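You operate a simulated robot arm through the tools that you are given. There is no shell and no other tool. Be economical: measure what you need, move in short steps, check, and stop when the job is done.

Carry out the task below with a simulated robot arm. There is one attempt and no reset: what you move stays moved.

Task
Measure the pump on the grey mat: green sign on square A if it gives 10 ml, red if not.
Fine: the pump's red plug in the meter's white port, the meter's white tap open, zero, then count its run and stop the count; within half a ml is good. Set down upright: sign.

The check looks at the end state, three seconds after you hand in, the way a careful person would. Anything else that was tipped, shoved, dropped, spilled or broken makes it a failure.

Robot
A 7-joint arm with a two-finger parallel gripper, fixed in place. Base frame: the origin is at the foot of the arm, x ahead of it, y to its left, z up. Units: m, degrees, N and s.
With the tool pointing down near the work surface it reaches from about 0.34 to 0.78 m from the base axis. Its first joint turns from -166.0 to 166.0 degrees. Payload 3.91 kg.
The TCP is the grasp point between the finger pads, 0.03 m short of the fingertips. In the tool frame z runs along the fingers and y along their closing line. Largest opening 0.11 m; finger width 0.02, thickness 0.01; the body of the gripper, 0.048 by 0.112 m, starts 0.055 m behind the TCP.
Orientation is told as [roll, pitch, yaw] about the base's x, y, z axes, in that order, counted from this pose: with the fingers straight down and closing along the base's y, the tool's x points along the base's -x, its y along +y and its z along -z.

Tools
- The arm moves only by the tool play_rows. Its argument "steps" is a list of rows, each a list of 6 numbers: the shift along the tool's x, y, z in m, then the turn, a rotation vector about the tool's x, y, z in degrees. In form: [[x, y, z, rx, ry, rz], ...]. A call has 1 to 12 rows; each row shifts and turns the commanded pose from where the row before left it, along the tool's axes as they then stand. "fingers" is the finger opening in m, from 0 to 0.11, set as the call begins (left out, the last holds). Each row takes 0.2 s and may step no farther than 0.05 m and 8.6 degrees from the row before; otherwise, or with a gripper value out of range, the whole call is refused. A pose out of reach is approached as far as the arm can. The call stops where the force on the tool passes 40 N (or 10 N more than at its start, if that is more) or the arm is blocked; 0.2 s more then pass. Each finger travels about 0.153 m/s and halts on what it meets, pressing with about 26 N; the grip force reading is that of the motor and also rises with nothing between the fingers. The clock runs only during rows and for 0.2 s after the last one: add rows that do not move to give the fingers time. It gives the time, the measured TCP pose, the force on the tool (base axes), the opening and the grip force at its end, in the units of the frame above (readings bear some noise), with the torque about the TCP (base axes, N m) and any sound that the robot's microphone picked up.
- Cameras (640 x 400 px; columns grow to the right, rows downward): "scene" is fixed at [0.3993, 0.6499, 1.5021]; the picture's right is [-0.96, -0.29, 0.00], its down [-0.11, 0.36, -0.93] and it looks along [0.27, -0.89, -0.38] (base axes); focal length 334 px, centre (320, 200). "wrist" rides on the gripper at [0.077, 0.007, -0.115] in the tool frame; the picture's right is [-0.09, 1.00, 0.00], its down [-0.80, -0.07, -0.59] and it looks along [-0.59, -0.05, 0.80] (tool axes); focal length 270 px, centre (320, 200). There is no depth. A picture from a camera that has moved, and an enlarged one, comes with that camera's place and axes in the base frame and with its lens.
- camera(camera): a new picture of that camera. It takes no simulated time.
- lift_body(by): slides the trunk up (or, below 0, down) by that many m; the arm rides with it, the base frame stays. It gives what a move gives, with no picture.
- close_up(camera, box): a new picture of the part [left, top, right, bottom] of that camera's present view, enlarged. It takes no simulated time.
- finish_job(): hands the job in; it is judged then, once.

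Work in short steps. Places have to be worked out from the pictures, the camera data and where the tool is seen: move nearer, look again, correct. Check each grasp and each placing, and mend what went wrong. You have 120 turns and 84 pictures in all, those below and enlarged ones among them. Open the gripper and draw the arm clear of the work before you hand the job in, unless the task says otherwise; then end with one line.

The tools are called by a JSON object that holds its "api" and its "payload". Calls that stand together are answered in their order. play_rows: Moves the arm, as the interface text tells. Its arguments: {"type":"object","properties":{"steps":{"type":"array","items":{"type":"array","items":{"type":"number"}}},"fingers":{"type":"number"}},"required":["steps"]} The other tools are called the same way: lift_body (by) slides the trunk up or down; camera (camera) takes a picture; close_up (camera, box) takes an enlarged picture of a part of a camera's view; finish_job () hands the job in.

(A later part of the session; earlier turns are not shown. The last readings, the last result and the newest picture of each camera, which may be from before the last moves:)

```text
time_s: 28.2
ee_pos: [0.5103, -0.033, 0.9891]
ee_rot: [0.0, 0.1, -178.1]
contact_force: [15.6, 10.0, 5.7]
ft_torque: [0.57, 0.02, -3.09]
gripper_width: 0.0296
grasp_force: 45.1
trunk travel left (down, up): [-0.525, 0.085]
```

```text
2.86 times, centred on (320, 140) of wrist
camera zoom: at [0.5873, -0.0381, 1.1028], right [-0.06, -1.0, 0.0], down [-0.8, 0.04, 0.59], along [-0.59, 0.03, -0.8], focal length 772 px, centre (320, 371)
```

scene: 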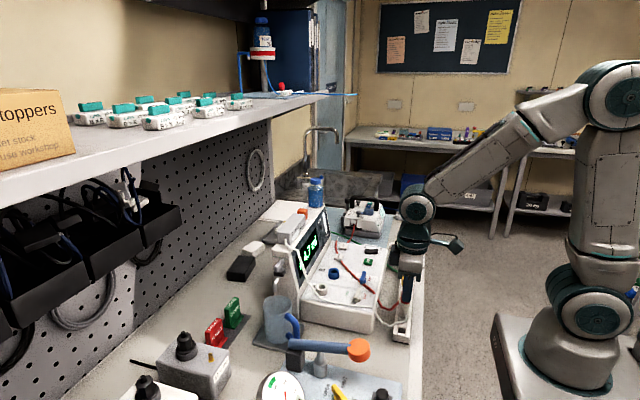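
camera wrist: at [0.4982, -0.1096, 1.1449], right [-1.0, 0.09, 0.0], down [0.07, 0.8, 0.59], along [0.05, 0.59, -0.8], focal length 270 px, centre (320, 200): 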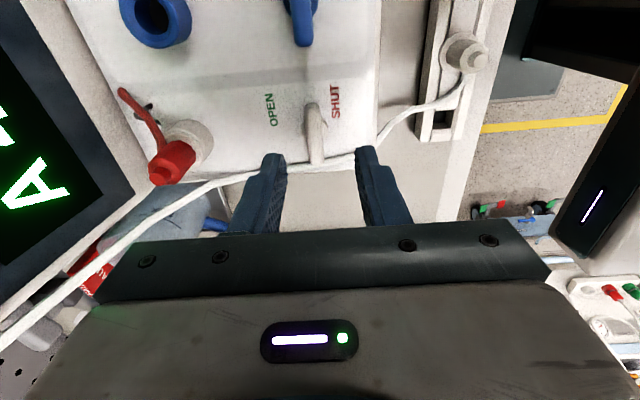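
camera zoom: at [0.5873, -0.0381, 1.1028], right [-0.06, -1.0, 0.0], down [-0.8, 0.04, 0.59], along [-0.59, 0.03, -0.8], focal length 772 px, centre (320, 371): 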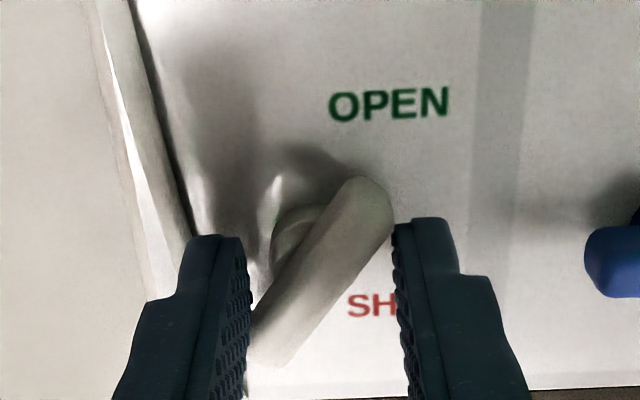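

The bar met a hard stop part-way (≈45–50°); fingers were pried open. I turn back to relieve the load, open, and lift for a look.

{"api": "play_rows", "payload": {"steps": [[0, 0, 0, 0, 0, 8], [0, 0, 0, 0, 0, 8], [0, 0, 0, 0, 0, 8], [0, 0, 0, 0, 0, 8], [0, 0, 0, 0, 0, 0]]}}

{"api": "play_rows", "payload": {"fingers": 0.04, "steps": [[0, 0, 0, 0, 0, 0], [0, 0, 0, 0, 0, 0], [0, 0, -0.03, 0, 0, 0], [0, 0, -0.04, 0, 0, 0], [0, 0, 0, 0, 0, 0]]}}

{"api": "camera", "payload": {"camera": "wrist"}}

{"api": "close_up", "payload": {"camera": "scene", "box": [315, 245, 385, 305]}}

```text
time_s: 29.4
ee_pos: [0.5066, -0.0347, 0.9883]
ee_rot: [0.2, -0.1, 149.9]
contact_force: [3.4, 8.5, -1.2]
ft_torque: [0.19, -0.09, -0.12]
gripper_width: 0.019
grasp_force: 4.6
trunk travel left (down, up): [-0.525, 0.085]
```

```text
time_s: 30.6
ee_pos: [0.508, -0.0349, 1.0584]
ee_rot: [0.0, 0.0, 149.9]
contact_force: [-0.3, -0.2, -0.5]
ft_torque: [0.01, 0.03, -0.03]
gripper_width: 0.0398
grasp_force: 0.1
trunk travel left (down, up): [-0.525, 0.085]
```

```text
41 pictures are left
camera wrist: at [0.5716, -0.0796, 1.1729], right [-0.57, -0.82, 0.0], down [-0.66, 0.46, 0.59], along [-0.49, 0.34, -0.8], focal length 270 px, centre (320, 200)
```

wrist: 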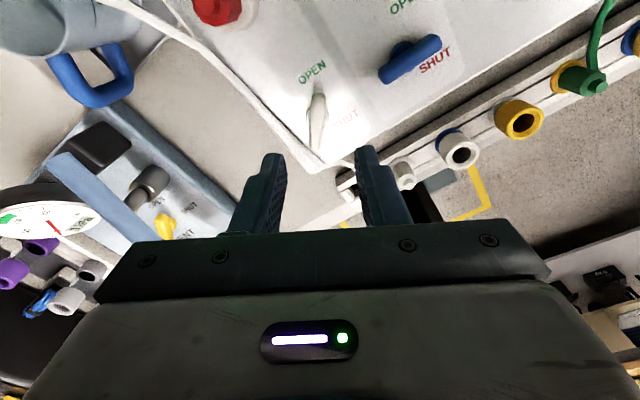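

```text
6.67 times, centred on (350, 275) of scene
camera zoom: at [0.3993, 0.6499, 1.5021], right [-0.96, -0.29, 0.0], down [-0.11, 0.36, -0.93], along [0.27, -0.89, -0.38], focal length 2223 px, centre (120, -300)
```

zoom: 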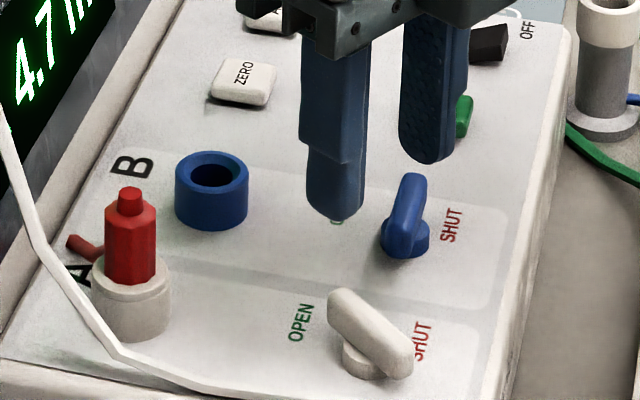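

The bar now points toward OPEN, rotated ≈60° to its stop. Next I close the fingers, rotate back to yaw 0, then go to ZERO at ≈(0.597,-0.196,0.963).

{"api": "play_rows", "payload": {"fingers": 0.0, "steps": [[0, 0, -0.03, 0, 0, 8.33], [0, 0, 0, 0, 0, 8.33], [0, 0, 0, 0, 0, 8.33], [0, 0, 0, 0, 0, 8.33], [0, 0, 0, 0, 0, 8.33], [0, 0, 0, 0, 0, 8.33], [0, 0, 0, 0, 0, 8.33], [0, 0, 0, 0, 0, 8.33], [0, 0, 0, 0, 0, 8.33], [0, 0, 0, 0, 0, 8.33], [0, 0, 0, 0, 0, 8.33], [0, 0, 0, 0, 0, 8.33]]}}

{"api": "play_rows", "payload": {"steps": [[0, 0, 0, 0, 0, 8.33], [0, 0, 0, 0, 0, 8.33], [0, 0, 0, 0, 0, 8.33], [0, 0, 0, 0, 0, 8.33], [0, 0, 0, 0, 0, 8.33], [0, 0, 0, 0, 0, 8.33], [-0.03, -0.04, 0, 0, 0, 0], [-0.03, -0.04, 0, 0, 0, 0], [-0.028, -0.04, 0, 0, 0, 0], [0, -0.042, 0, 0, 0, 0], [0, 0, 0.045, 0, 0, 0], [0, 0, 0, 0, 0, 0]]}}

{"api": "camera", "payload": {"camera": "wrist"}}

```text
time_s: 33.2
ee_pos: [0.5072, -0.0344, 1.0897]
ee_rot: [0.0, 0.0, 49.8]
contact_force: [-0.6, -0.2, -0.7]
ft_torque: [0.04, 0.01, 0.01]
gripper_width: 0.0
grasp_force: 26.2
trunk travel left (down, up): [-0.525, 0.085]
```

```text
time_s: 35.8
ee_pos: [0.5951, -0.1977, 1.043]
ee_rot: [0.1, 0.1, 0.0]
contact_force: [0.0, 1.2, 0.0]
ft_torque: [0.02, -0.04, -0.02]
gripper_width: 0.0
grasp_force: 25.7
trunk travel left (down, up): [-0.525, 0.085]
```

```text
39 pictures are left
camera wrist: at [0.5189, -0.1907, 1.1572], right [0.09, 1.0, 0.0], down [0.8, -0.07, 0.59], along [0.59, -0.05, -0.8], focal length 270 px, centre (320, 200)
```

wrist: 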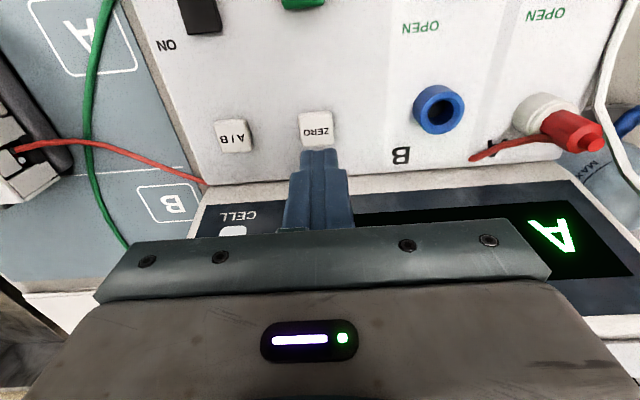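

ZERO is right below the closed fingertips (0.595,-0.200). I press down gently.

{"api": "play_rows", "payload": {"steps": [[0, -0.002, 0.03, 0, 0, 0], [0, 0, 0.015, 0, 0, 0], [0, 0, 0.004, 0, 0, 0], [0, 0, 0.003, 0, 0, 0], [0, 0, 0.003, 0, 0, 0], [0, 0, 0, 0, 0, 0]]}}

{"api": "close_up", "payload": {"camera": "scene", "box": [290, 220, 390, 300]}}

```text
time_s: 37.2
ee_pos: [0.5962, -0.1982, 0.9892]
ee_rot: [0.1, 0.1, 0.0]
contact_force: [0.8, 0.0, 0.9]
ft_torque: [-0.01, -0.02, -0.04]
gripper_width: 0.0
grasp_force: 26.2
trunk travel left (down, up): [-0.525, 0.085]
heard: click
```

```text
5.00 times, centred on (340, 260) of scene
camera zoom: at [0.3993, 0.6499, 1.5021], right [-0.96, -0.29, 0.0], down [-0.11, 0.36, -0.93], along [0.27, -0.89, -0.38], focal length 1668 px, centre (220, -100)
```

zoom: 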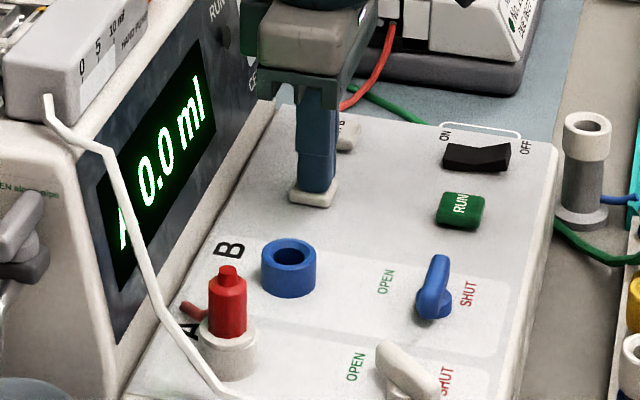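

Click heard and display reads A 0.0 ml. I move to RUN at about (0.507,-0.200) and press it to start the count.

{"api": "play_rows", "payload": {"steps": [[0, 0, -0.03, 0, 0, 0], [0.044, 0, 0, 0, 0, 0], [0.045, -0.001, 0, 0, 0, 0], [0, 0, 0, 0, 0, 0], [0, 0, 0.02, 0, 0, 0], [0, 0, 0.005, 0, 0, 0], [0, 0, 0.003, 0, 0, 0], [0, 0, 0.003, 0, 0, 0], [0, 0, 0, 0, 0, 0]]}}

{"api": "close_up", "payload": {"camera": "scene", "box": [290, 210, 390, 300]}}

```text
time_s: 39.2
ee_pos: [0.5072, -0.1997, 0.9885]
ee_rot: [0.0, 0.0, 0.0]
contact_force: [0.9, 0.4, 1.8]
ft_torque: [-0.02, 0.0, 0.04]
gripper_width: 0.0
grasp_force: 25.8
trunk travel left (down, up): [-0.525, 0.085]
heard: click
```

```text
4.44 times, centred on (340, 255) of scene
camera zoom: at [0.3993, 0.6499, 1.5021], right [-0.96, -0.29, 0.0], down [-0.11, 0.36, -0.93], along [0.27, -0.89, -0.38], focal length 1482 px, centre (231, -44)
```

zoom: 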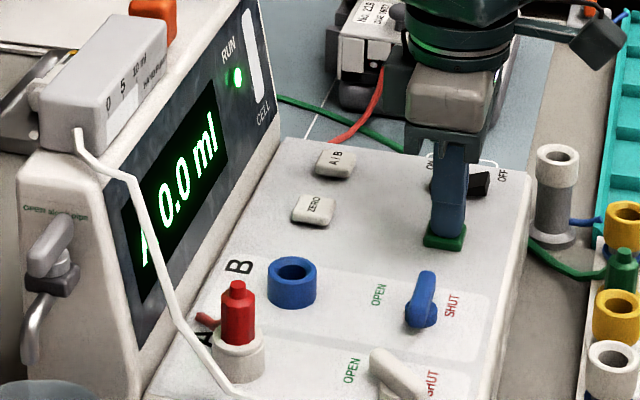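

RUN lamp is on, count at 0.0. The pump's START is at about (0.536,-0.628,0.972); I lift and travel there.

{"api": "play_rows", "payload": {"steps": [[0, 0, -0.045, 0, 0, 0], [0, 0, -0.045, 0, 0, 0], [0, -0.045, 0, 0, 0, 0], [0, -0.048, 0, 0, 0, 0], [-0.004, -0.048, 0, 0, 0, 0], [-0.004, -0.048, 0, 0, 0, 0], [-0.004, -0.048, 0, 0, 0, 0], [-0.004, -0.048, 0, 0, 0, 0], [-0.004, -0.048, 0, 0, 0, 0], [-0.004, -0.048, 0, 0, 0, 0], [-0.005, -0.047, 0, 0, 0, 0], [0, 0, 0, 0, 0, 0]]}}

{"api": "camera", "payload": {"camera": "wrist"}}

```text
time_s: 41.8
ee_pos: [0.5052, -0.5512, 1.0673]
ee_rot: [0.1, 0.1, 0.0]
contact_force: [-0.4, -0.4, 0.2]
ft_torque: [0.0, 0.01, 0.02]
gripper_width: 0.0002
grasp_force: 26.0
out of reach, approached as far as the arm can: row 9, 10, 11
trunk travel left (down, up): [-0.525, 0.085]
```

```text
36 pictures are left
camera wrist: at [0.4291, -0.5451, 1.1804], right [0.09, 1.0, 0.0], down [0.8, -0.07, 0.59], along [0.59, -0.05, -0.8], focal length 270 px, centre (320, 200)
```

wrist: 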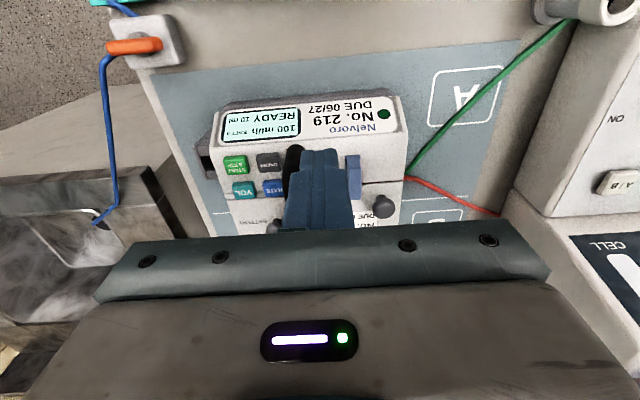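

Straight-down reach ends ≈0.75 m; START is at 0.83 m (0.538,-0.630). I'll raise the arm and lower the trunk by the same amount, then tilt the fingers outward.

{"api": "play_rows", "payload": {"steps": [[0.03, 0.03, 0, 0, 0, 0], [0.03, 0.03, 0, 0, 0, 0], [0, 0, -0.05, 0, 0, 0], [0, 0, -0.05, 0, 0, 0], [0, 0, -0.05, 0, 0, 0], [0, 0, -0.05, 0, 0, 0], [0, 0, 0, 0, 0, 0]]}}

{"api": "lift_body", "payload": {"by": -0.2}}

```text
time_s: 43.4
ee_pos: [0.4428, -0.4888, 1.2654]
ee_rot: [0.1, 0.0, 0.0]
contact_force: [1.2, -0.4, -0.3]
ft_torque: [0.01, 0.01, -0.03]
gripper_width: 0.0
grasp_force: 26.6
out of reach, approached as far as the arm can: row 6
trunk travel left (down, up): [-0.525, 0.085]
```

```text
time_s: 45.6
ee_pos: [0.4422, -0.4891, 1.0657]
ee_rot: [0.0, 0.0, 0.0]
contact_force: [-0.3, -1.5, -0.4]
ft_torque: [-0.02, 0.0, 0.0]
gripper_width: 0.0
grasp_force: 25.5
trunk travel left (down, up): [-0.325, 0.285]
```

Readings show the wrist is above the shoulder, so raising the trunk helps instead. I raise it fully and then bring the arm down with an outward tilt.

{"api": "lift_body", "payload": {"by": 0.284}}

{"api": "play_rows", "payload": {"steps": [[0, 0, 0.05, 0, 0, 0], [0, 0, 0.05, 0, 0, 0], [0, 0, 0.05, 0, 0, 0], [0, 0, 0.05, 0, 0, 0], [0, 0, 0.03, 0, 0, 0], [0, -0.04, 0, 0, 0, 0], [0, -0.04, 0, 0, 0, 0], [0, -0.04, 0, 0, 0, 0], [0, -0.02, 0, 0, 0, 0], [0, 0, 0, 0, 0, 0]]}}

```text
time_s: 48.4
ee_pos: [0.4437, -0.4888, 1.3492]
ee_rot: [0.1, -0.1, 0.1]
contact_force: [0.1, -0.3, 0.7]
ft_torque: [0.01, 0.0, -0.02]
gripper_width: 0.0
grasp_force: 26.4
trunk travel left (down, up): [-0.609, 0.001]
```

```text
time_s: 50.6
ee_pos: [0.432, -0.6118, 1.1152]
ee_rot: [0.1, 0.1, -0.1]
contact_force: [-0.2, 0.2, -0.4]
ft_torque: [0.02, 0.04, 0.0]
gripper_width: 0.0
grasp_force: 26.0
out of reach, approached as far as the arm can: row 8, 9
trunk travel left (down, up): [-0.609, 0.001]
```

Now I tilt the fingers 30° outward (+x) about the TCP, then approach to ~3 cm above START.

{"api": "play_rows", "payload": {"steps": [[0, 0, 0, 0, -7.5, 0], [0, 0, 0, 0, -7.5, 0], [0, 0, 0, 0, -7.5, 0], [0, 0, 0, 0, -7.5, 0], [0, 0, 0, 0, 0, 0], [-0.0183, -0.006, 0.0337, 0, 0, 0], [-0.0183, -0.006, 0.0337, 0, 0, 0], [-0.0183, -0.006, 0.0337, 0, 0, 0], [0, 0, 0, 0, 0, 0]]}}

{"api": "camera", "payload": {"camera": "wrist"}}

```text
time_s: 52.6
ee_pos: [0.5308, -0.6293, 1.054]
ee_rot: [0.0, -30.1, 0.0]
contact_force: [-0.1, 0.4, -0.6]
ft_torque: [0.0, -0.01, 0.02]
gripper_width: 0.0001
grasp_force: 26.2
trunk travel left (down, up): [-0.609, 0.001]
```

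```text
35 pictures are left
camera wrist: at [0.4072, -0.6238, 1.1138], right [0.08, 1.0, 0.04], down [0.4, -0.07, 0.92], along [0.91, -0.05, -0.4], focal length 270 px, centre (320, 200)
```

wrist: 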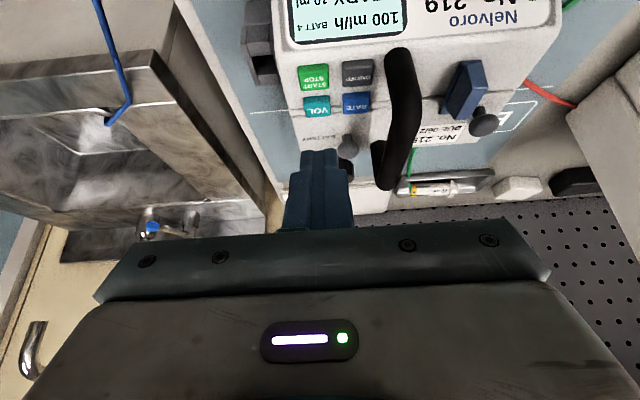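

START lies at (0.535,-0.630), right under the path. I descend vertically and press in small steps.

{"api": "play_rows", "payload": {"steps": [[0.0121, -0.0005, 0.019, 0, 0, 0], [0.0121, 0, 0.019, 0, 0, 0], [0.0015, 0, 0.0026, 0, 0, 0], [0.0015, 0, 0.0026, 0, 0, 0], [0.0015, 0, 0.0026, 0, 0, 0], [0, 0, 0, 0, 0, 0]]}}

{"api": "close_up", "payload": {"camera": "wrist", "box": [230, 0, 430, 200]}}

```text
time_s: 54.0
ee_pos: [0.5278, -0.6305, 0.9992]
ee_rot: [0.0, -30.1, -0.1]
contact_force: [-1.2, 0.2, -0.3]
ft_torque: [-0.01, -0.01, -0.02]
gripper_width: 0.0
grasp_force: 25.7
trunk travel left (down, up): [-0.609, 0.001]
```

```text
2.00 times, centred on (330, 100) of wrist
camera zoom: at [0.4058, -0.6241, 1.0594], right [0.08, 1.0, 0.04], down [0.4, -0.07, 0.92], along [0.91, -0.05, -0.4], focal length 541 px, centre (300, 400)
```

zoom: 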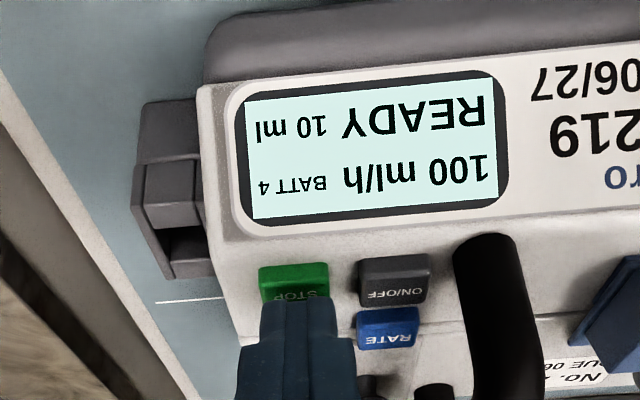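

Not in contact yet; tip is over START. I shift 3 mm toward −x and keep pressing down in 2–3 mm steps.

{"api": "play_rows", "payload": {"steps": [[0.0041, 0, 0.0011, 0, 0, 0], [0.0015, 0, 0.0026, 0, 0, 0], [0.0015, 0, 0.0026, 0, 0, 0], [0, 0, 0, 0, 0, 0]]}}

{"api": "close_up", "payload": {"camera": "wrist", "box": [230, 0, 430, 200]}}

```text
time_s: 55.0
ee_pos: [0.5247, -0.6305, 0.9908]
ee_rot: [-0.1, -29.9, 0.0]
contact_force: [-0.3, -0.7, 4.5]
ft_torque: [-0.03, -0.02, 0.0]
gripper_width: 0.0
grasp_force: 26.3
trunk travel left (down, up): [-0.609, 0.001]
heard: click
```

```text
2.00 times, centred on (330, 100) of wrist
camera zoom: at [0.4024, -0.6242, 1.0514], right [0.08, 1.0, 0.04], down [0.4, -0.07, 0.92], along [0.92, -0.05, -0.4], focal length 541 px, centre (300, 400)
```

zoom: 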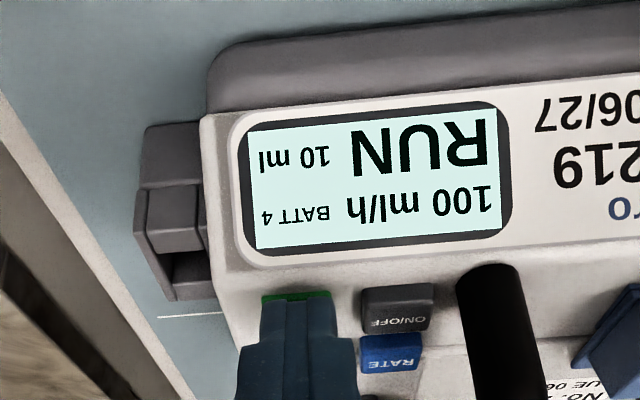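

Click; the pump shows RUN. I lift straight off the button and watch how the meter progresses.

{"api": "play_rows", "payload": {"steps": [[-0.015, 0, -0.026, 0, 0, 0], [-0.015, 0, -0.026, 0, 0, 0], [-0.015, 0, -0.026, 0, 0, 0], [0, 0, 0, 0, 0, 0], [0, 0, 0, 0, 0, 0], [0, 0, 0, 0, 0, 0]]}}

{"api": "close_up", "payload": {"camera": "scene", "box": [265, 190, 405, 290]}}

{"api": "close_up", "payload": {"camera": "wrist", "box": [230, 0, 430, 150]}}

```text
time_s: 56.4
ee_pos: [0.5273, -0.6281, 1.081]
ee_rot: [0.1, -30.0, 0.0]
contact_force: [-0.1, 0.4, 0.1]
ft_torque: [0.03, 0.04, 0.0]
gripper_width: 0.0001
grasp_force: 26.2
trunk travel left (down, up): [-0.609, 0.001]
```

```text
4.00 times, centred on (335, 240) of scene
camera zoom: at [0.3993, 0.6499, 1.5021], right [-0.96, -0.29, 0.0], down [-0.11, 0.36, -0.93], along [0.27, -0.89, -0.38], focal length 1334 px, centre (260, 40)
```

zoom: 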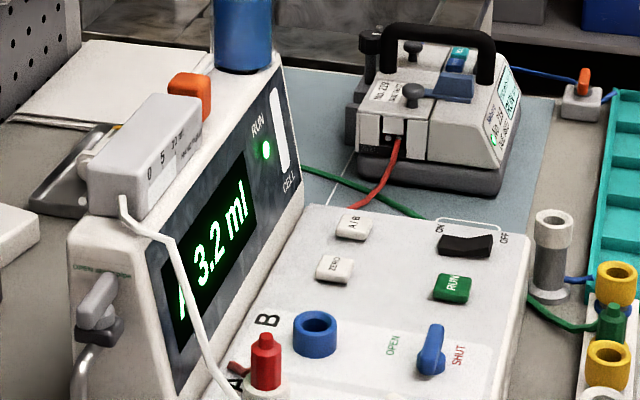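

```text
2.67 times, centred on (330, 75) of wrist
camera zoom: at [0.4034, -0.6233, 1.1407], right [0.08, 1.0, 0.04], down [0.4, -0.07, 0.92], along [0.91, -0.05, -0.4], focal length 721 px, centre (293, 533)
```

zoom: 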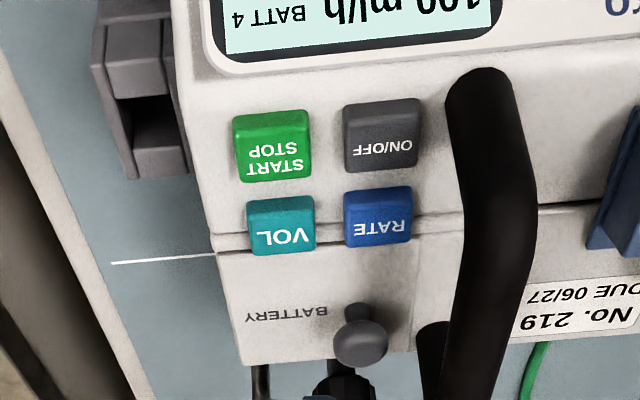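

3.2 ml after about 1.5 s, so the run is quick. I wait 2.6 s and read both displays.

{"api": "play_rows", "payload": {"steps": [[0.02, 0.02, 0, 0, 0, 0], [0.02, 0.02, 0, 0, 0, 0], [0, 0, 0, 0, 0, 0], [0, 0, 0, 0, 0, 0], [0, 0, 0, 0, 0, 0], [0, 0, 0, 0, 0, 0], [0, 0, 0, 0, 0, 0], [0, 0, 0, 0, 0, 0], [0, 0, 0, 0, 0, 0], [0, 0, 0, 0, 0, 0]]}}

{"api": "close_up", "payload": {"camera": "scene", "box": [265, 190, 405, 290]}}

{"api": "close_up", "payload": {"camera": "wrist", "box": [230, 0, 430, 150]}}

```text
time_s: 58.6
ee_pos: [0.491, -0.5906, 1.0605]
ee_rot: [0.0, -30.1, 0.1]
contact_force: [-0.3, -0.6, -1.3]
ft_torque: [0.0, 0.03, -0.04]
gripper_width: 0.0003
grasp_force: 25.9
trunk travel left (down, up): [-0.609, 0.001]
```

```text
4.00 times, centred on (335, 240) of scene
camera zoom: at [0.3993, 0.6499, 1.5021], right [-0.96, -0.29, 0.0], down [-0.11, 0.36, -0.93], along [0.27, -0.89, -0.38], focal length 1334 px, centre (260, 40)
```

zoom: 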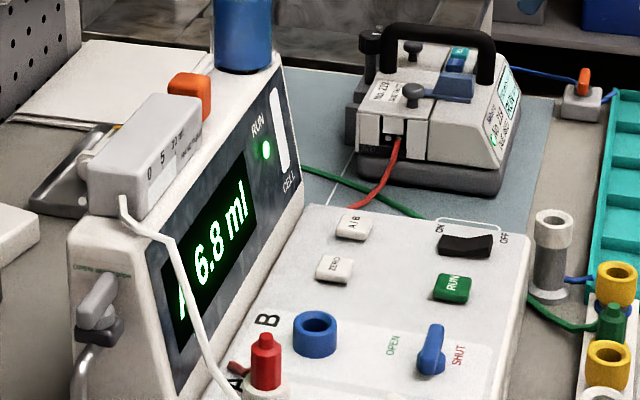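

```text
2.67 times, centred on (330, 75) of wrist
camera zoom: at [0.3679, -0.5848, 1.1201], right [0.08, 1.0, 0.04], down [0.4, -0.07, 0.92], along [0.91, -0.05, -0.4], focal length 721 px, centre (293, 533)
```

zoom: 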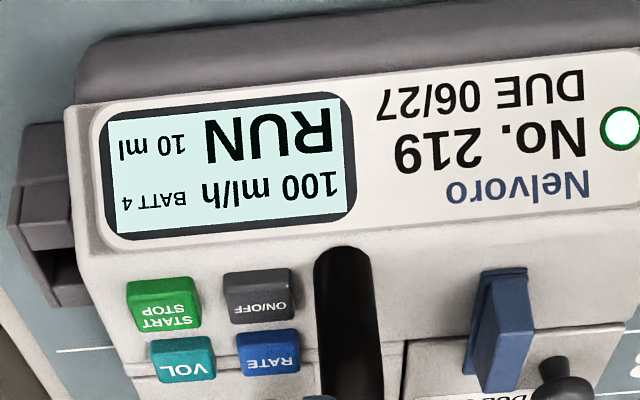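

6.8 ml and still RUN. I use the time to un-tilt the hand and keep waiting, then read again.

{"api": "play_rows", "payload": {"steps": [[0, 0, -0.04, 0, 0, 0], [0, 0, 0, 0, 7.5, 0], [0, 0, 0, 0, 7.5, 0], [0, 0, 0, 0, 7.5, 0], [0, 0, 0, 0, 7.5, 0], [0.03, 0.03, 0, 0, 0, 0], [0, 0, 0, 0, 0, 0], [0, 0, 0, 0, 0, 0], [0, 0, 0, 0, 0, 0], [0, 0, 0, 0, 0, 0], [0, 0, 0, 0, 0, 0], [0, 0, 0, 0, 0, 0]]}}

{"api": "close_up", "payload": {"camera": "wrist", "box": [200, 60, 430, 240]}}

{"api": "close_up", "payload": {"camera": "scene", "box": [265, 190, 405, 290]}}

```text
time_s: 61.2
ee_pos: [0.4406, -0.5589, 1.097]
ee_rot: [0.1, 0.0, 0.0]
contact_force: [-0.6, 0.6, 0.4]
ft_torque: [0.0, 0.03, 0.03]
gripper_width: 0.0
grasp_force: 25.8
trunk travel left (down, up): [-0.609, 0.001]
```

```text
2.22 times, centred on (315, 150) of wrist
camera zoom: at [0.3646, -0.5541, 1.2095], right [0.09, 1.0, 0.0], down [0.8, -0.07, 0.59], along [0.59, -0.05, -0.8], focal length 601 px, centre (331, 311)
```

zoom: 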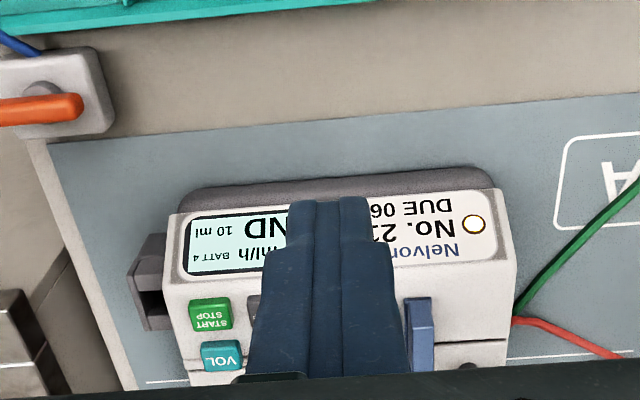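

```text
4.00 times, centred on (335, 240) of scene
camera zoom: at [0.3993, 0.6499, 1.5021], right [-0.96, -0.29, 0.0], down [-0.11, 0.36, -0.93], along [0.27, -0.89, -0.38], focal length 1334 px, centre (260, 40)
```

zoom: 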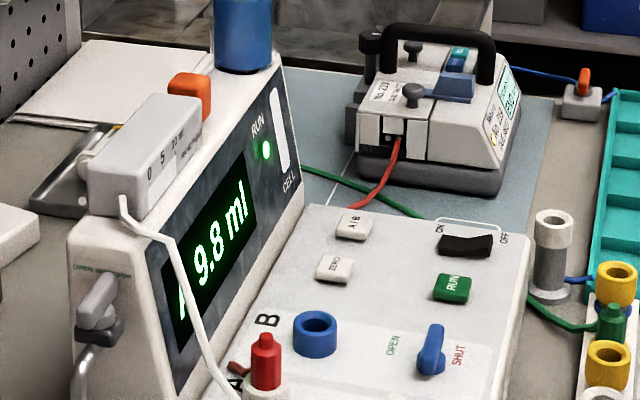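

Pump shows END, meter 9.8 ml (good). I return to RUN and press it once to stop the count.

{"api": "play_rows", "payload": {"steps": [[-0.0083, 0.0449, 0, 0, 0, 0], [-0.0083, 0.0449, 0, 0, 0, 0], [-0.0083, 0.0449, 0, 0, 0, 0], [-0.0083, 0.0449, 0, 0, 0, 0], [-0.0083, 0.0449, 0, 0, 0, 0], [-0.0083, 0.0449, 0, 0, 0, 0], [-0.0083, 0.0449, 0, 0, 0, 0], [-0.0083, 0.0449, 0, 0, 0, 0], [0, 0, 0.04, 0, 0, 0], [0, 0, 0.035, 0, 0, 0], [0, 0, 0, 0, 0, 0]]}}

{"api": "play_rows", "payload": {"steps": [[0, 0, 0.02, 0, 0, 0], [0, 0, 0.007, 0, 0, 0], [0, 0, 0.004, 0, 0, 0], [0, 0, 0.003, 0, 0, 0], [0, 0, 0, 0, 0, 0]]}}

{"api": "close_up", "payload": {"camera": "scene", "box": [265, 190, 405, 290]}}

```text
time_s: 63.6
ee_pos: [0.5076, -0.2011, 1.022]
ee_rot: [-0.1, 0.0, 0.1]
contact_force: [-0.4, 0.0, -0.8]
ft_torque: [0.02, 0.0, -0.03]
gripper_width: 0.0
grasp_force: 26.0
trunk travel left (down, up): [-0.609, 0.001]
```

```text
time_s: 64.8
ee_pos: [0.5083, -0.2003, 0.9862]
ee_rot: [0.1, 0.0, 0.1]
contact_force: [0.1, 0.9, 3.1]
ft_torque: [0.0, -0.04, 0.04]
gripper_width: 0.0
grasp_force: 25.7
trunk travel left (down, up): [-0.609, 0.001]
heard: click
```

```text
4.00 times, centred on (335, 240) of scene
camera zoom: at [0.3993, 0.6499, 1.5021], right [-0.96, -0.29, 0.0], down [-0.11, 0.36, -0.93], along [0.27, -0.89, -0.38], focal length 1334 px, centre (260, 40)
```

zoom: 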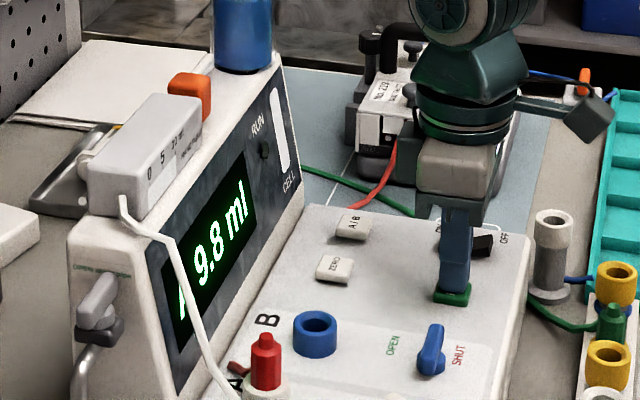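

Lamp off, count stopped at 9.8 ml: the green sign applies. I lift and move to view the signs from above.

{"api": "play_rows", "payload": {"fingers": 0.06, "steps": [[0, 0, -0.05, 0, 0, 0], [0, 0, -0.05, 0, 0, 0], [0, 0, -0.05, 0, 0, 0], [0, 0, -0.05, 0, 0, 0], [0, 0.045, 0, 0, 0, 0], [0, 0.045, 0, 0, 0, 0], [0, 0.045, 0, 0, 0, 0], [0, 0.045, 0, 0, 0, 0], [0, 0.045, 0, 0, 0, 0], [0, 0.045, 0, 0, 0, 0], [0, 0, 0, 0, 0, 0]]}}

{"api": "camera", "payload": {"camera": "wrist"}}

```text
time_s: 67.2
ee_pos: [0.5073, 0.0696, 1.1875]
ee_rot: [-0.1, -0.1, 0.1]
contact_force: [-0.3, 0.1, 0.3]
ft_torque: [0.03, -0.03, 0.02]
gripper_width: 0.0598
grasp_force: 0.1
trunk travel left (down, up): [-0.609, 0.001]
```

```text
25 pictures are left
camera wrist: at [0.4314, 0.0754, 1.301], right [0.09, 1.0, 0.0], down [0.8, -0.07, 0.59], along [0.59, -0.05, -0.8], focal length 270 px, centre (320, 200)
```

wrist: 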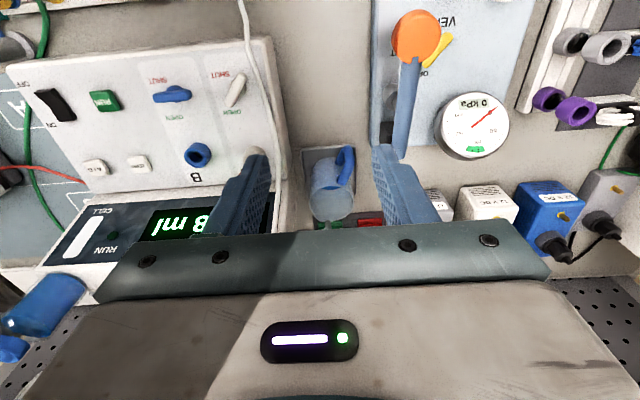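

Signs peek just above the gripper edge; zooming there.

{"api": "close_up", "payload": {"camera": "wrist", "box": [280, 140, 400, 235]}}

```text
4.21 times, centred on (340, 188) of wrist
camera zoom: at [0.4314, 0.0754, 1.301], right [0.09, 1.0, 0.0], down [0.8, -0.07, 0.59], along [0.59, -0.05, -0.8], focal length 1138 px, centre (236, 253)
```

zoom: 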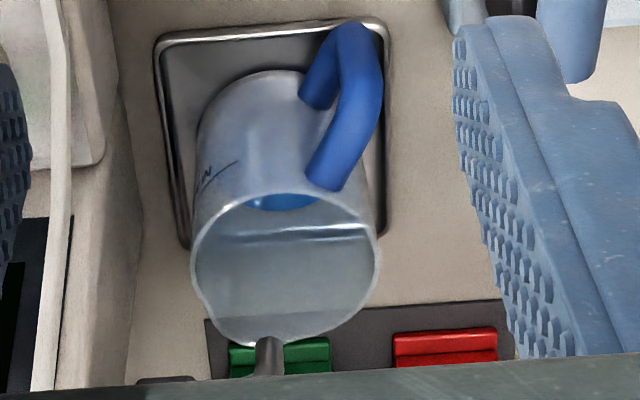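

The signs are just hidden by the gripper. I tilt 24° outward (needed for reach anyway) to see them.

{"api": "play_rows", "payload": {"steps": [[0, 0, 0, 0, -8, 0], [0, 0, 0, 0, -8, 0], [0, 0, 0, 0, -8, 0], [0, 0, 0, 0, 0, 0]]}}

{"api": "close_up", "payload": {"camera": "wrist", "box": [260, 90, 420, 230]}}

```text
time_s: 68.2
ee_pos: [0.5076, 0.0686, 1.1858]
ee_rot: [0.0, -24.1, -0.1]
contact_force: [0.4, 0.3, 0.6]
ft_torque: [-0.02, -0.02, 0.01]
gripper_width: 0.0598
grasp_force: 0.0
trunk travel left (down, up): [-0.609, 0.001]
```

```text
2.86 times, centred on (340, 160) of wrist
camera zoom: at [0.3913, 0.0753, 1.2594], right [0.08, 1.0, 0.04], down [0.49, -0.07, 0.87], along [0.87, -0.05, -0.49], focal length 772 px, centre (263, 314)
```

zoom: 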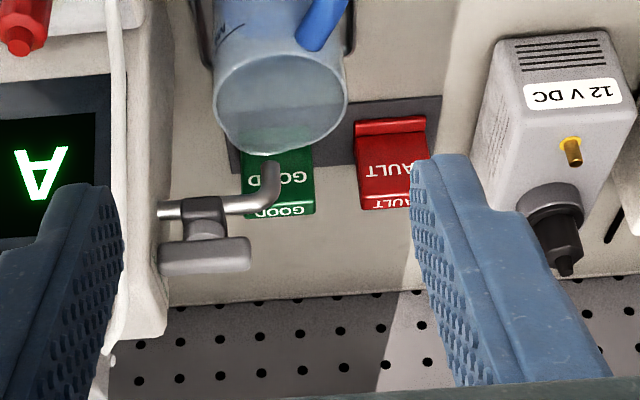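

Sign top is ≈(0.81,0.064,0.946), with the spout/tap (x≈0.69, z≈1.0–1.07) and mug in front. Best grasp: yaw −90 (fingers close along x over the plate, camera on the free +y side) with a small outward tilt; I reorient here at height.

{"api": "play_rows", "payload": {"steps": [[0, 0, 0, 0, 8, 0], [0, 0, 0, 0, 8, 0], [0, 0, 0, 0, 8, 0], [0, 0, 0, 0, 0, 8.182], [0, 0, 0, 0, 0, 8.182], [0, 0, 0, 0, 0, 8.182], [0, 0, 0, 0, 0, 8.182], [0, 0, 0, 0, 0, 8.182], [0, 0, 0, 0, 0, 8.182], [0, 0, 0, 0, 0, 8.182], [0, 0, 0, 0, 0, 8.182], [0, 0, 0, 0, 0, 8.182]]}}

{"api": "play_rows", "payload": {"fingers": 0.045, "steps": [[0, 0, 0, 0, 0, 8.182], [0, 0, 0, 0, 0, 8.182], [0, 0.045, 0, 0, 0, 0], [0, 0.045, 0, 0, 0, 0], [0, 0.045, 0, 0, 0, 0], [0, 0, 0, -7.5, 0, 0], [0, 0, 0, -7.5, 0, 0], [0, 0, 0, 0, 0, 0]]}}

{"api": "camera", "payload": {"camera": "wrist"}}

```text
time_s: 70.8
ee_pos: [0.5074, 0.0685, 1.1871]
ee_rot: [-0.1, 0.0, -73.7]
contact_force: [0.3, -0.6, -0.4]
ft_torque: [0.0, -0.03, 0.0]
gripper_width: 0.0601
grasp_force: 0.0
trunk travel left (down, up): [-0.609, 0.001]
```

```text
time_s: 72.6
ee_pos: [0.6424, 0.0699, 1.187]
ee_rot: [15.1, -0.1, -89.9]
contact_force: [-0.2, 0.1, -1.1]
ft_torque: [-0.02, -0.01, -0.01]
gripper_width: 0.045
grasp_force: 0.1
trunk travel left (down, up): [-0.609, 0.001]
```

```text
22 pictures are left
camera wrist: at [0.6201, 0.1466, 1.2986], right [0.96, -0.09, 0.26], down [-0.22, -0.8, 0.56], along [0.16, -0.59, -0.79], focal length 270 px, centre (320, 200)
```

wrist: 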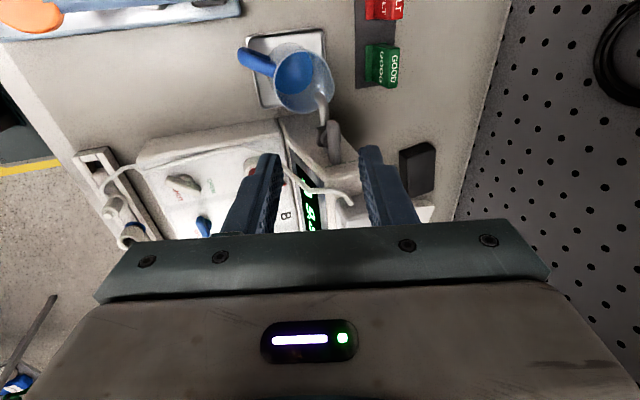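

Good view of sign, mug and spout. Zooming for precise geometry.

{"api": "close_up", "payload": {"camera": "wrist", "box": [270, 0, 450, 180]}}

```text
2.22 times, centred on (360, 90) of wrist
camera zoom: at [0.6201, 0.1466, 1.2986], right [0.96, -0.09, 0.26], down [-0.22, -0.8, 0.56], along [0.16, -0.59, -0.79], focal length 601 px, centre (231, 444)
```

zoom: 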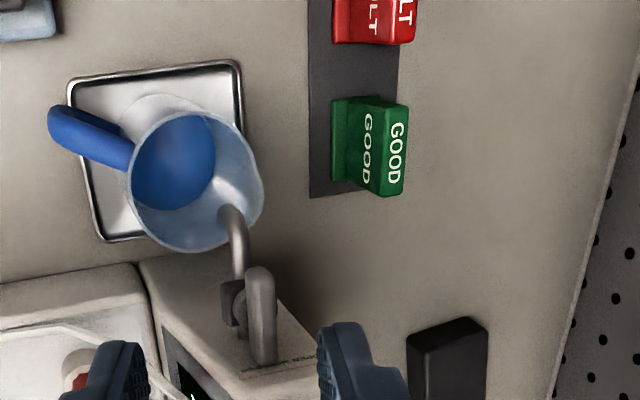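

Top at (0.808,0.067,0.945). A tilt about y would misalign pads closing along x, so closing along y is better: I go to yaw 180 (camera on the far side, clear of the spout).

{"api": "play_rows", "payload": {"fingers": 0.066, "steps": [[0, 0, 0, 7.5, 0, 0], [0, 0, 0, 0, 0, 8.182], [0, 0, 0, 0, 0, 8.182], [0, 0, 0, 0, 0, 8.182], [0, 0, 0, 0, 0, 8.182], [0, 0, 0, 0, 0, 8.182], [0, 0, 0, 0, 0, 0]]}}

```text
time_s: 74.2
ee_pos: [0.6418, 0.0696, 1.186]
ee_rot: [5.7, 4.9, -130.7]
contact_force: [0.5, 0.4, 0.0]
ft_torque: [0.02, 0.01, 0.01]
gripper_width: 0.0661
grasp_force: 0.0
trunk travel left (down, up): [-0.609, 0.001]
```

Rotation works this way (tool axis keeps its 7.5° outward lean). I finish the turn to 180° and add the remaining tilt.

{"api": "play_rows", "payload": {"steps": [[0, 0, 0, 0, 0, 8.182], [0, 0, 0, 0, 0, 8.182], [0, 0, 0, 0, 0, 8.182], [0, 0, 0, 0, 0, 8.182], [0, 0, 0, 0, 0, 8.182], [0, 0, 0, 0, 0, 8.182], [0, 0, 0, 0, 7.5, 0], [0, 0, 0, 0, 0, 0]]}}

```text
time_s: 76.0
ee_pos: [0.6427, 0.0693, 1.1871]
ee_rot: [0.0, 14.9, -180.0]
contact_force: [0.7, 0.5, -1.0]
ft_torque: [0.0, 0.01, 0.02]
gripper_width: 0.0657
grasp_force: 0.0
trunk travel left (down, up): [-0.609, 0.001]
```

Orientation is right. I move out over and past the spout to about (0.77,0.067,1.13) and look.

{"api": "play_rows", "payload": {"steps": [[0.0361, 0.0008, 0.0293, 0, 0, 0], [0.0361, 0.0008, 0.0293, 0, 0, 0], [0.0361, 0.0008, 0.0293, 0, 0, 0], [0, 0, 0, 0, 0, 0]]}}

{"api": "camera", "payload": {"camera": "wrist"}}

{"api": "close_up", "payload": {"camera": "scene", "box": [200, 200, 360, 360]}}

```text
time_s: 77.0
ee_pos: [0.7694, 0.0673, 1.1306]
ee_rot: [0.0, 15.0, -179.8]
contact_force: [0.4, 1.0, 1.0]
ft_torque: [0.03, 0.02, 0.03]
gripper_width: 0.066
grasp_force: 0.0
trunk travel left (down, up): [-0.609, 0.001]
```

```text
20 pictures are left
camera wrist: at [0.8153, 0.0597, 1.2602], right [-0.08, -1.0, -0.02], down [-0.93, 0.07, 0.37], along [-0.36, 0.05, -0.93], focal length 270 px, centre (320, 200)
```

wrist: 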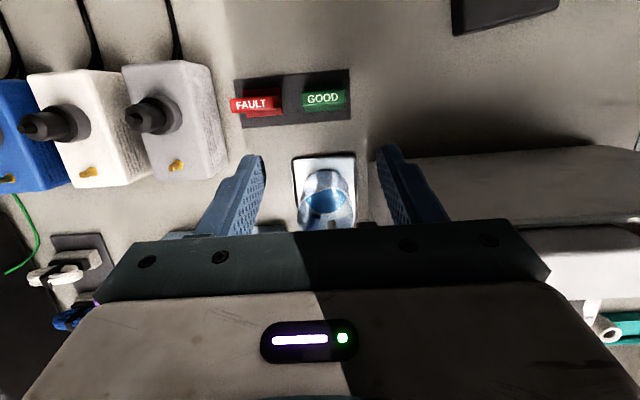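

```text
2.50 times, centred on (280, 280) of scene
camera zoom: at [0.3993, 0.6499, 1.5021], right [-0.96, -0.29, 0.0], down [-0.11, 0.36, -0.93], along [0.27, -0.89, -0.38], focal length 834 px, centre (420, 0)
```

zoom: 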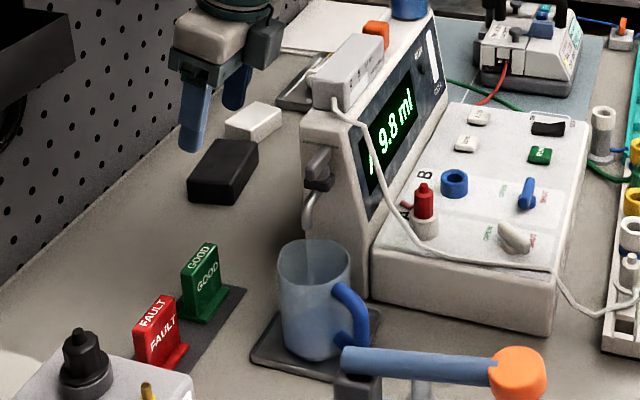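

Sign top is at ≈(0.811,0.065). I go down to z≈1.03 over it and check.

{"api": "play_rows", "payload": {"steps": [[0.0032, 0.0008, 0.0354, 0, 0, 0], [0.0032, 0.0008, 0.0354, 0, 0, 0], [0.0032, 0.0008, 0.0354, 0, 0, 0], [0, 0, 0, 0, 0, 0]]}}

{"api": "close_up", "payload": {"camera": "wrist", "box": [220, 40, 440, 240]}}

```text
time_s: 78.0
ee_pos: [0.8084, 0.065, 1.0312]
ee_rot: [-0.1, 14.9, -180.0]
contact_force: [-0.7, -0.1, 0.0]
ft_torque: [-0.04, 0.02, 0.0]
gripper_width: 0.0659
grasp_force: 0.0
trunk travel left (down, up): [-0.609, 0.001]
```

```text
2.00 times, centred on (330, 140) of wrist
camera zoom: at [0.8534, 0.0574, 1.1595], right [-0.08, -1.0, -0.02], down [-0.93, 0.07, 0.37], along [-0.36, 0.05, -0.93], focal length 541 px, centre (300, 320)
```

zoom: 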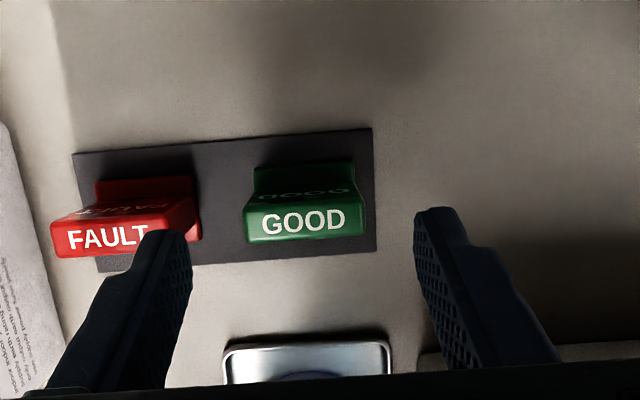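

Sign top at (0.812,0.064), width ≈48 mm; the gap to the red sign is ≈19 mm. I narrow to 58 mm and descend vertically to z≈0.95.

{"api": "play_rows", "payload": {"fingers": 0.058, "steps": [[0, 0.001, 0, 0, 0, 0], [0, 0, 0, 0, 0, 0], [-0.0062, 0, 0.0232, 0, 0, 0], [-0.0062, 0, 0.0232, 0, 0, 0], [-0.0044, 0, 0.0164, 0, 0, 0], [0, 0, 0, 0, 0, 0]]}}

{"api": "close_up", "payload": {"camera": "wrist", "box": [220, 40, 440, 240]}}

```text
time_s: 79.4
ee_pos: [0.8067, 0.0634, 0.965]
ee_rot: [0.0, 15.0, -179.8]
contact_force: [0.3, 0.0, -0.3]
ft_torque: [0.0, -0.02, -0.03]
gripper_width: 0.058
grasp_force: 0.0
trunk travel left (down, up): [-0.609, 0.001]
```

```text
2.00 times, centred on (330, 140) of wrist
camera zoom: at [0.852, 0.0559, 1.094], right [-0.08, -1.0, -0.02], down [-0.93, 0.07, 0.37], along [-0.36, 0.05, -0.93], focal length 541 px, centre (300, 320)
```

zoom: 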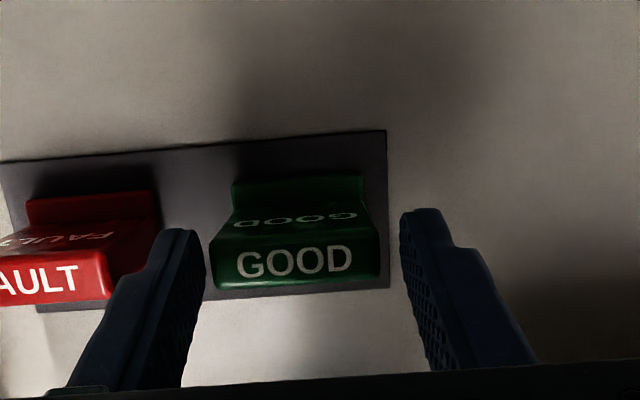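

Fingers fit between the signs. Down 15 mm more, then close.

{"api": "play_rows", "payload": {"steps": [[-0.002, 0, 0.0077, 0, 0, 0], [-0.002, 0, 0.0077, 0, 0, 0], [0, 0, 0, 0, 0, 0]]}}

{"api": "play_rows", "payload": {"fingers": 0.03, "steps": [[0, 0, 0, 0, 0, 0], [0, 0, 0, 0, 0, 0], [0, 0, 0, 0, 0, 0]]}}

```text
time_s: 80.2
ee_pos: [0.807, 0.0628, 0.9488]
ee_rot: [0.0, 15.0, -179.9]
contact_force: [0.5, 0.7, -0.2]
ft_torque: [0.03, -0.02, 0.0]
gripper_width: 0.058
grasp_force: 0.2
trunk travel left (down, up): [-0.609, 0.001]
```

```text
time_s: 81.0
ee_pos: [0.8061, 0.0634, 0.9483]
ee_rot: [0.1, 14.9, -179.8]
contact_force: [0.3, 0.8, 0.2]
ft_torque: [0.01, -0.02, 0.02]
gripper_width: 0.0494
grasp_force: 26.1
trunk travel left (down, up): [-0.609, 0.001]
```

Gripped (49 mm). I lift straight up and check the hold.

{"api": "play_rows", "payload": {"steps": [[0.0052, 0, -0.0193, 0, 0, 0], [0.0078, 0, -0.029, 0, 0, 0], [0.0078, 0, -0.029, 0, 0, 0], [-0.0038, 0, -0.0355, 0, 0, 0], [-0.0038, 0, -0.0355, 0, 0, 0], [-0.0038, 0, -0.0355, 0, 0, 0], [0, 0, 0, 0, 0, 0]]}}

{"api": "close_up", "payload": {"camera": "scene", "box": [180, 170, 360, 350]}}

```text
time_s: 82.6
ee_pos: [0.7671, 0.0625, 1.1273]
ee_rot: [0.0, 14.9, -180.0]
contact_force: [0.6, -0.3, -0.4]
ft_torque: [0.0, 0.01, -0.02]
gripper_width: 0.0493
grasp_force: 26.0
trunk travel left (down, up): [-0.609, 0.001]
```

```text
2.22 times, centred on (270, 260) of scene
camera zoom: at [0.3993, 0.6499, 1.5021], right [-0.96, -0.29, 0.0], down [-0.11, 0.36, -0.93], along [0.27, -0.89, -0.38], focal length 741 px, centre (431, 67)
```

zoom: 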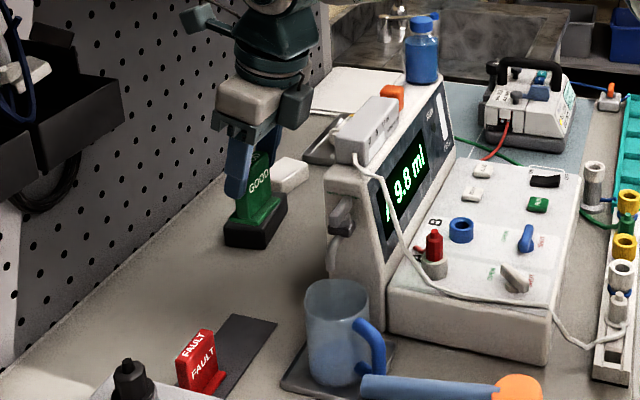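

Sign held upright. I retreat up and back over the spout to x≈0.53, z≈1.18.

{"api": "play_rows", "payload": {"steps": [[-0.0065, 0, -0.0269, 0, 0, 0], [-0.0065, 0, -0.0269, 0, 0, 0], [-0.0386, 0, -0.0104, 0, 0, 0], [-0.0386, 0, -0.0104, 0, 0, 0], [-0.0386, 0, -0.0104, 0, 0, 0], [-0.0386, 0, -0.0104, 0, 0, 0], [-0.0386, 0, -0.0104, 0, 0, 0], [0, 0, 0, 0, 0, 0]]}}

{"api": "play_rows", "payload": {"steps": [[0, 0.045, 0, 0, 0, 0], [0, 0.045, 0, 0, 0, 0], [0, 0.045, 0, 0, 0, 0], [0, 0.045, 0, 0, 0, 0], [0, 0.045, 0, 0, 0, 0], [0, 0.045, 0, 0, 0, 0], [0, 0.045, 0, 0, 0, 0], [0, 0.045, 0, 0, 0, 0], [0, 0, 0, 0, 0, 0]]}}

{"api": "camera", "payload": {"camera": "wrist"}}

```text
time_s: 84.4
ee_pos: [0.5428, 0.0637, 1.1771]
ee_rot: [0.1, 15.0, -180.0]
contact_force: [0.5, 1.2, -0.4]
ft_torque: [0.01, 0.02, 0.0]
gripper_width: 0.0491
grasp_force: 24.8
trunk travel left (down, up): [-0.609, 0.001]
```

```text
time_s: 86.4
ee_pos: [0.5423, -0.2958, 1.177]
ee_rot: [0.0, 15.0, -179.9]
contact_force: [-1.0, 0.0, -0.6]
ft_torque: [0.01, -0.01, 0.01]
gripper_width: 0.049
grasp_force: 26.4
trunk travel left (down, up): [-0.609, 0.001]
```

```text
15 pictures are left
camera wrist: at [0.5879, -0.3027, 1.3077], right [-0.08, -1.0, -0.02], down [-0.93, 0.07, 0.37], along [-0.36, 0.05, -0.93], focal length 270 px, centre (320, 200)
```

wrist: 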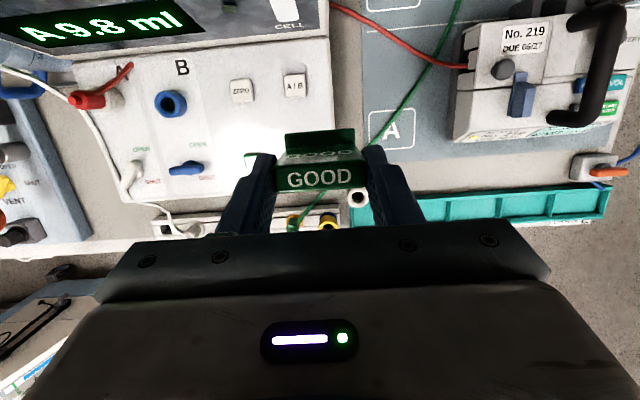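

Square A and the green hose are in view. I zoom in to locate the square and see the hose crossing.

{"api": "close_up", "payload": {"camera": "wrist", "box": [340, 70, 470, 180]}}

```text
3.64 times, centred on (405, 125) of wrist
camera zoom: at [0.5879, -0.3027, 1.3077], right [-0.08, -1.0, -0.02], down [-0.93, 0.07, 0.37], along [-0.36, 0.05, -0.93], focal length 983 px, centre (11, 473)
```

zoom: 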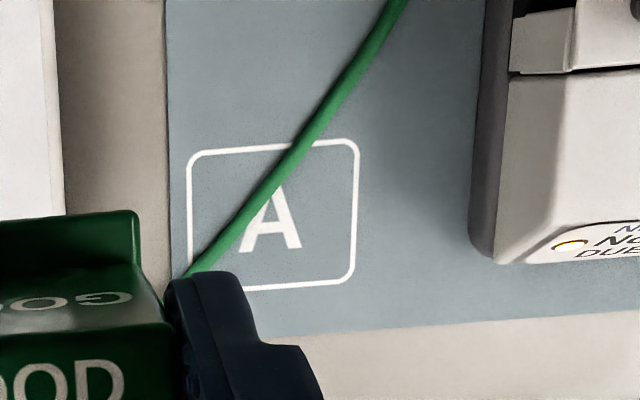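

The hose lies nearly on the mat across A, so I'll set the sign (foot ≈49×32 mm) on the free side of it, turned 90° with its centre at ≈(0.521,-0.421). First I rotate the held sign −90° about the vertical.

{"api": "play_rows", "payload": {"steps": [[0, 0, 0, -2.119, 0, 7.904], [0, 0, 0, -2.119, 0, 7.904], [0, 0, 0, -2.119, 0, 7.904], [0, 0, 0, -2.119, 0, 7.904], [0, 0, 0, -2.119, 0, 7.904], [0, 0, 0, -2.119, 0, 7.904], [0, 0, 0, -2.119, 0, 7.904], [0, 0, 0, -2.119, 0, 7.904], [0, 0, 0, -2.119, 0, 7.904], [0, 0, 0, -2.119, 0, 7.904], [0, 0, 0, -2.119, 0, 7.904], [0, 0, 0, 0, 0, 0]]}}

```text
time_s: 89.0
ee_pos: [0.5433, -0.2961, 1.1785]
ee_rot: [0.0, 14.9, 109.3]
contact_force: [0.2, 0.0, 0.4]
ft_torque: [-0.02, 0.01, 0.0]
gripper_width: 0.049
grasp_force: 25.6
out of reach, approached as far as the arm can: row 10, 11
trunk travel left (down, up): [-0.609, 0.001]
```

The wrist ran into its turning limit at 109°. Working it out again, the unrotated orientation (yaw 180) fits the free half of A almost fully, so I turn back and then move to above it.

{"api": "play_rows", "payload": {"steps": [[0, 0, 0, 2.035, 0, -7.589], [0, 0, 0, 2.035, 0, -7.589], [0, 0, 0, 2.035, 0, -7.589], [0, 0, 0, 2.035, 0, -7.589], [0, 0, 0, 2.035, 0, -7.589], [0, 0, 0, 2.035, 0, -7.589], [0, 0, 0, 2.035, 0, -7.589], [0, 0, 0, 2.035, 0, -7.589], [0, 0, 0, 2.035, 0, -7.589], [0, 0, 0, 0, 0, 0]]}}

{"api": "play_rows", "payload": {"steps": [[-0.0115, 0.039, 0.008, 0, 0, 0], [-0.0115, 0.039, 0.008, 0, 0, 0], [-0.0115, 0.039, 0.008, 0, 0, 0], [-0.0086, 0, 0.032, 0, 0, 0], [-0.0086, 0, 0.032, 0, 0, 0], [0, 0, 0, 0, 0, 0]]}}

{"api": "camera", "payload": {"camera": "wrist"}}

```text
time_s: 91.2
ee_pos: [0.5419, -0.2963, 1.1786]
ee_rot: [0.0, 15.0, -179.9]
contact_force: [0.3, -0.5, -0.5]
ft_torque: [0.02, 0.0, -0.02]
gripper_width: 0.0494
grasp_force: 25.8
trunk travel left (down, up): [-0.609, 0.001]
```

```text
time_s: 92.6
ee_pos: [0.5163, -0.4134, 1.079]
ee_rot: [0.0, 15.1, -180.1]
contact_force: [-0.5, -0.2, 0.0]
ft_torque: [0.03, 0.02, -0.03]
gripper_width: 0.0493
grasp_force: 26.4
trunk travel left (down, up): [-0.609, 0.001]
```

```text
13 pictures are left
camera wrist: at [0.561, -0.421, 1.2092], right [-0.08, -1.0, -0.02], down [-0.93, 0.07, 0.37], along [-0.36, 0.05, -0.93], focal length 270 px, centre (320, 200)
```

wrist: 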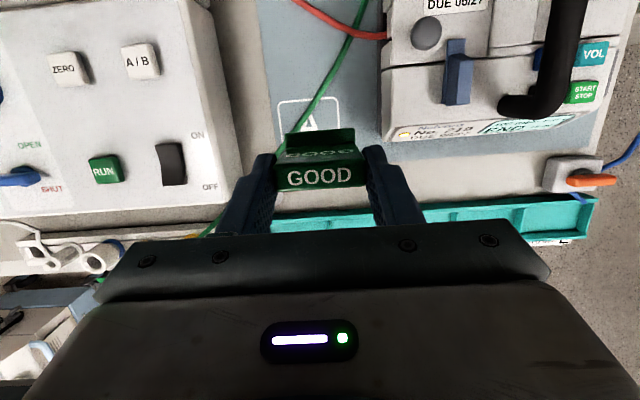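

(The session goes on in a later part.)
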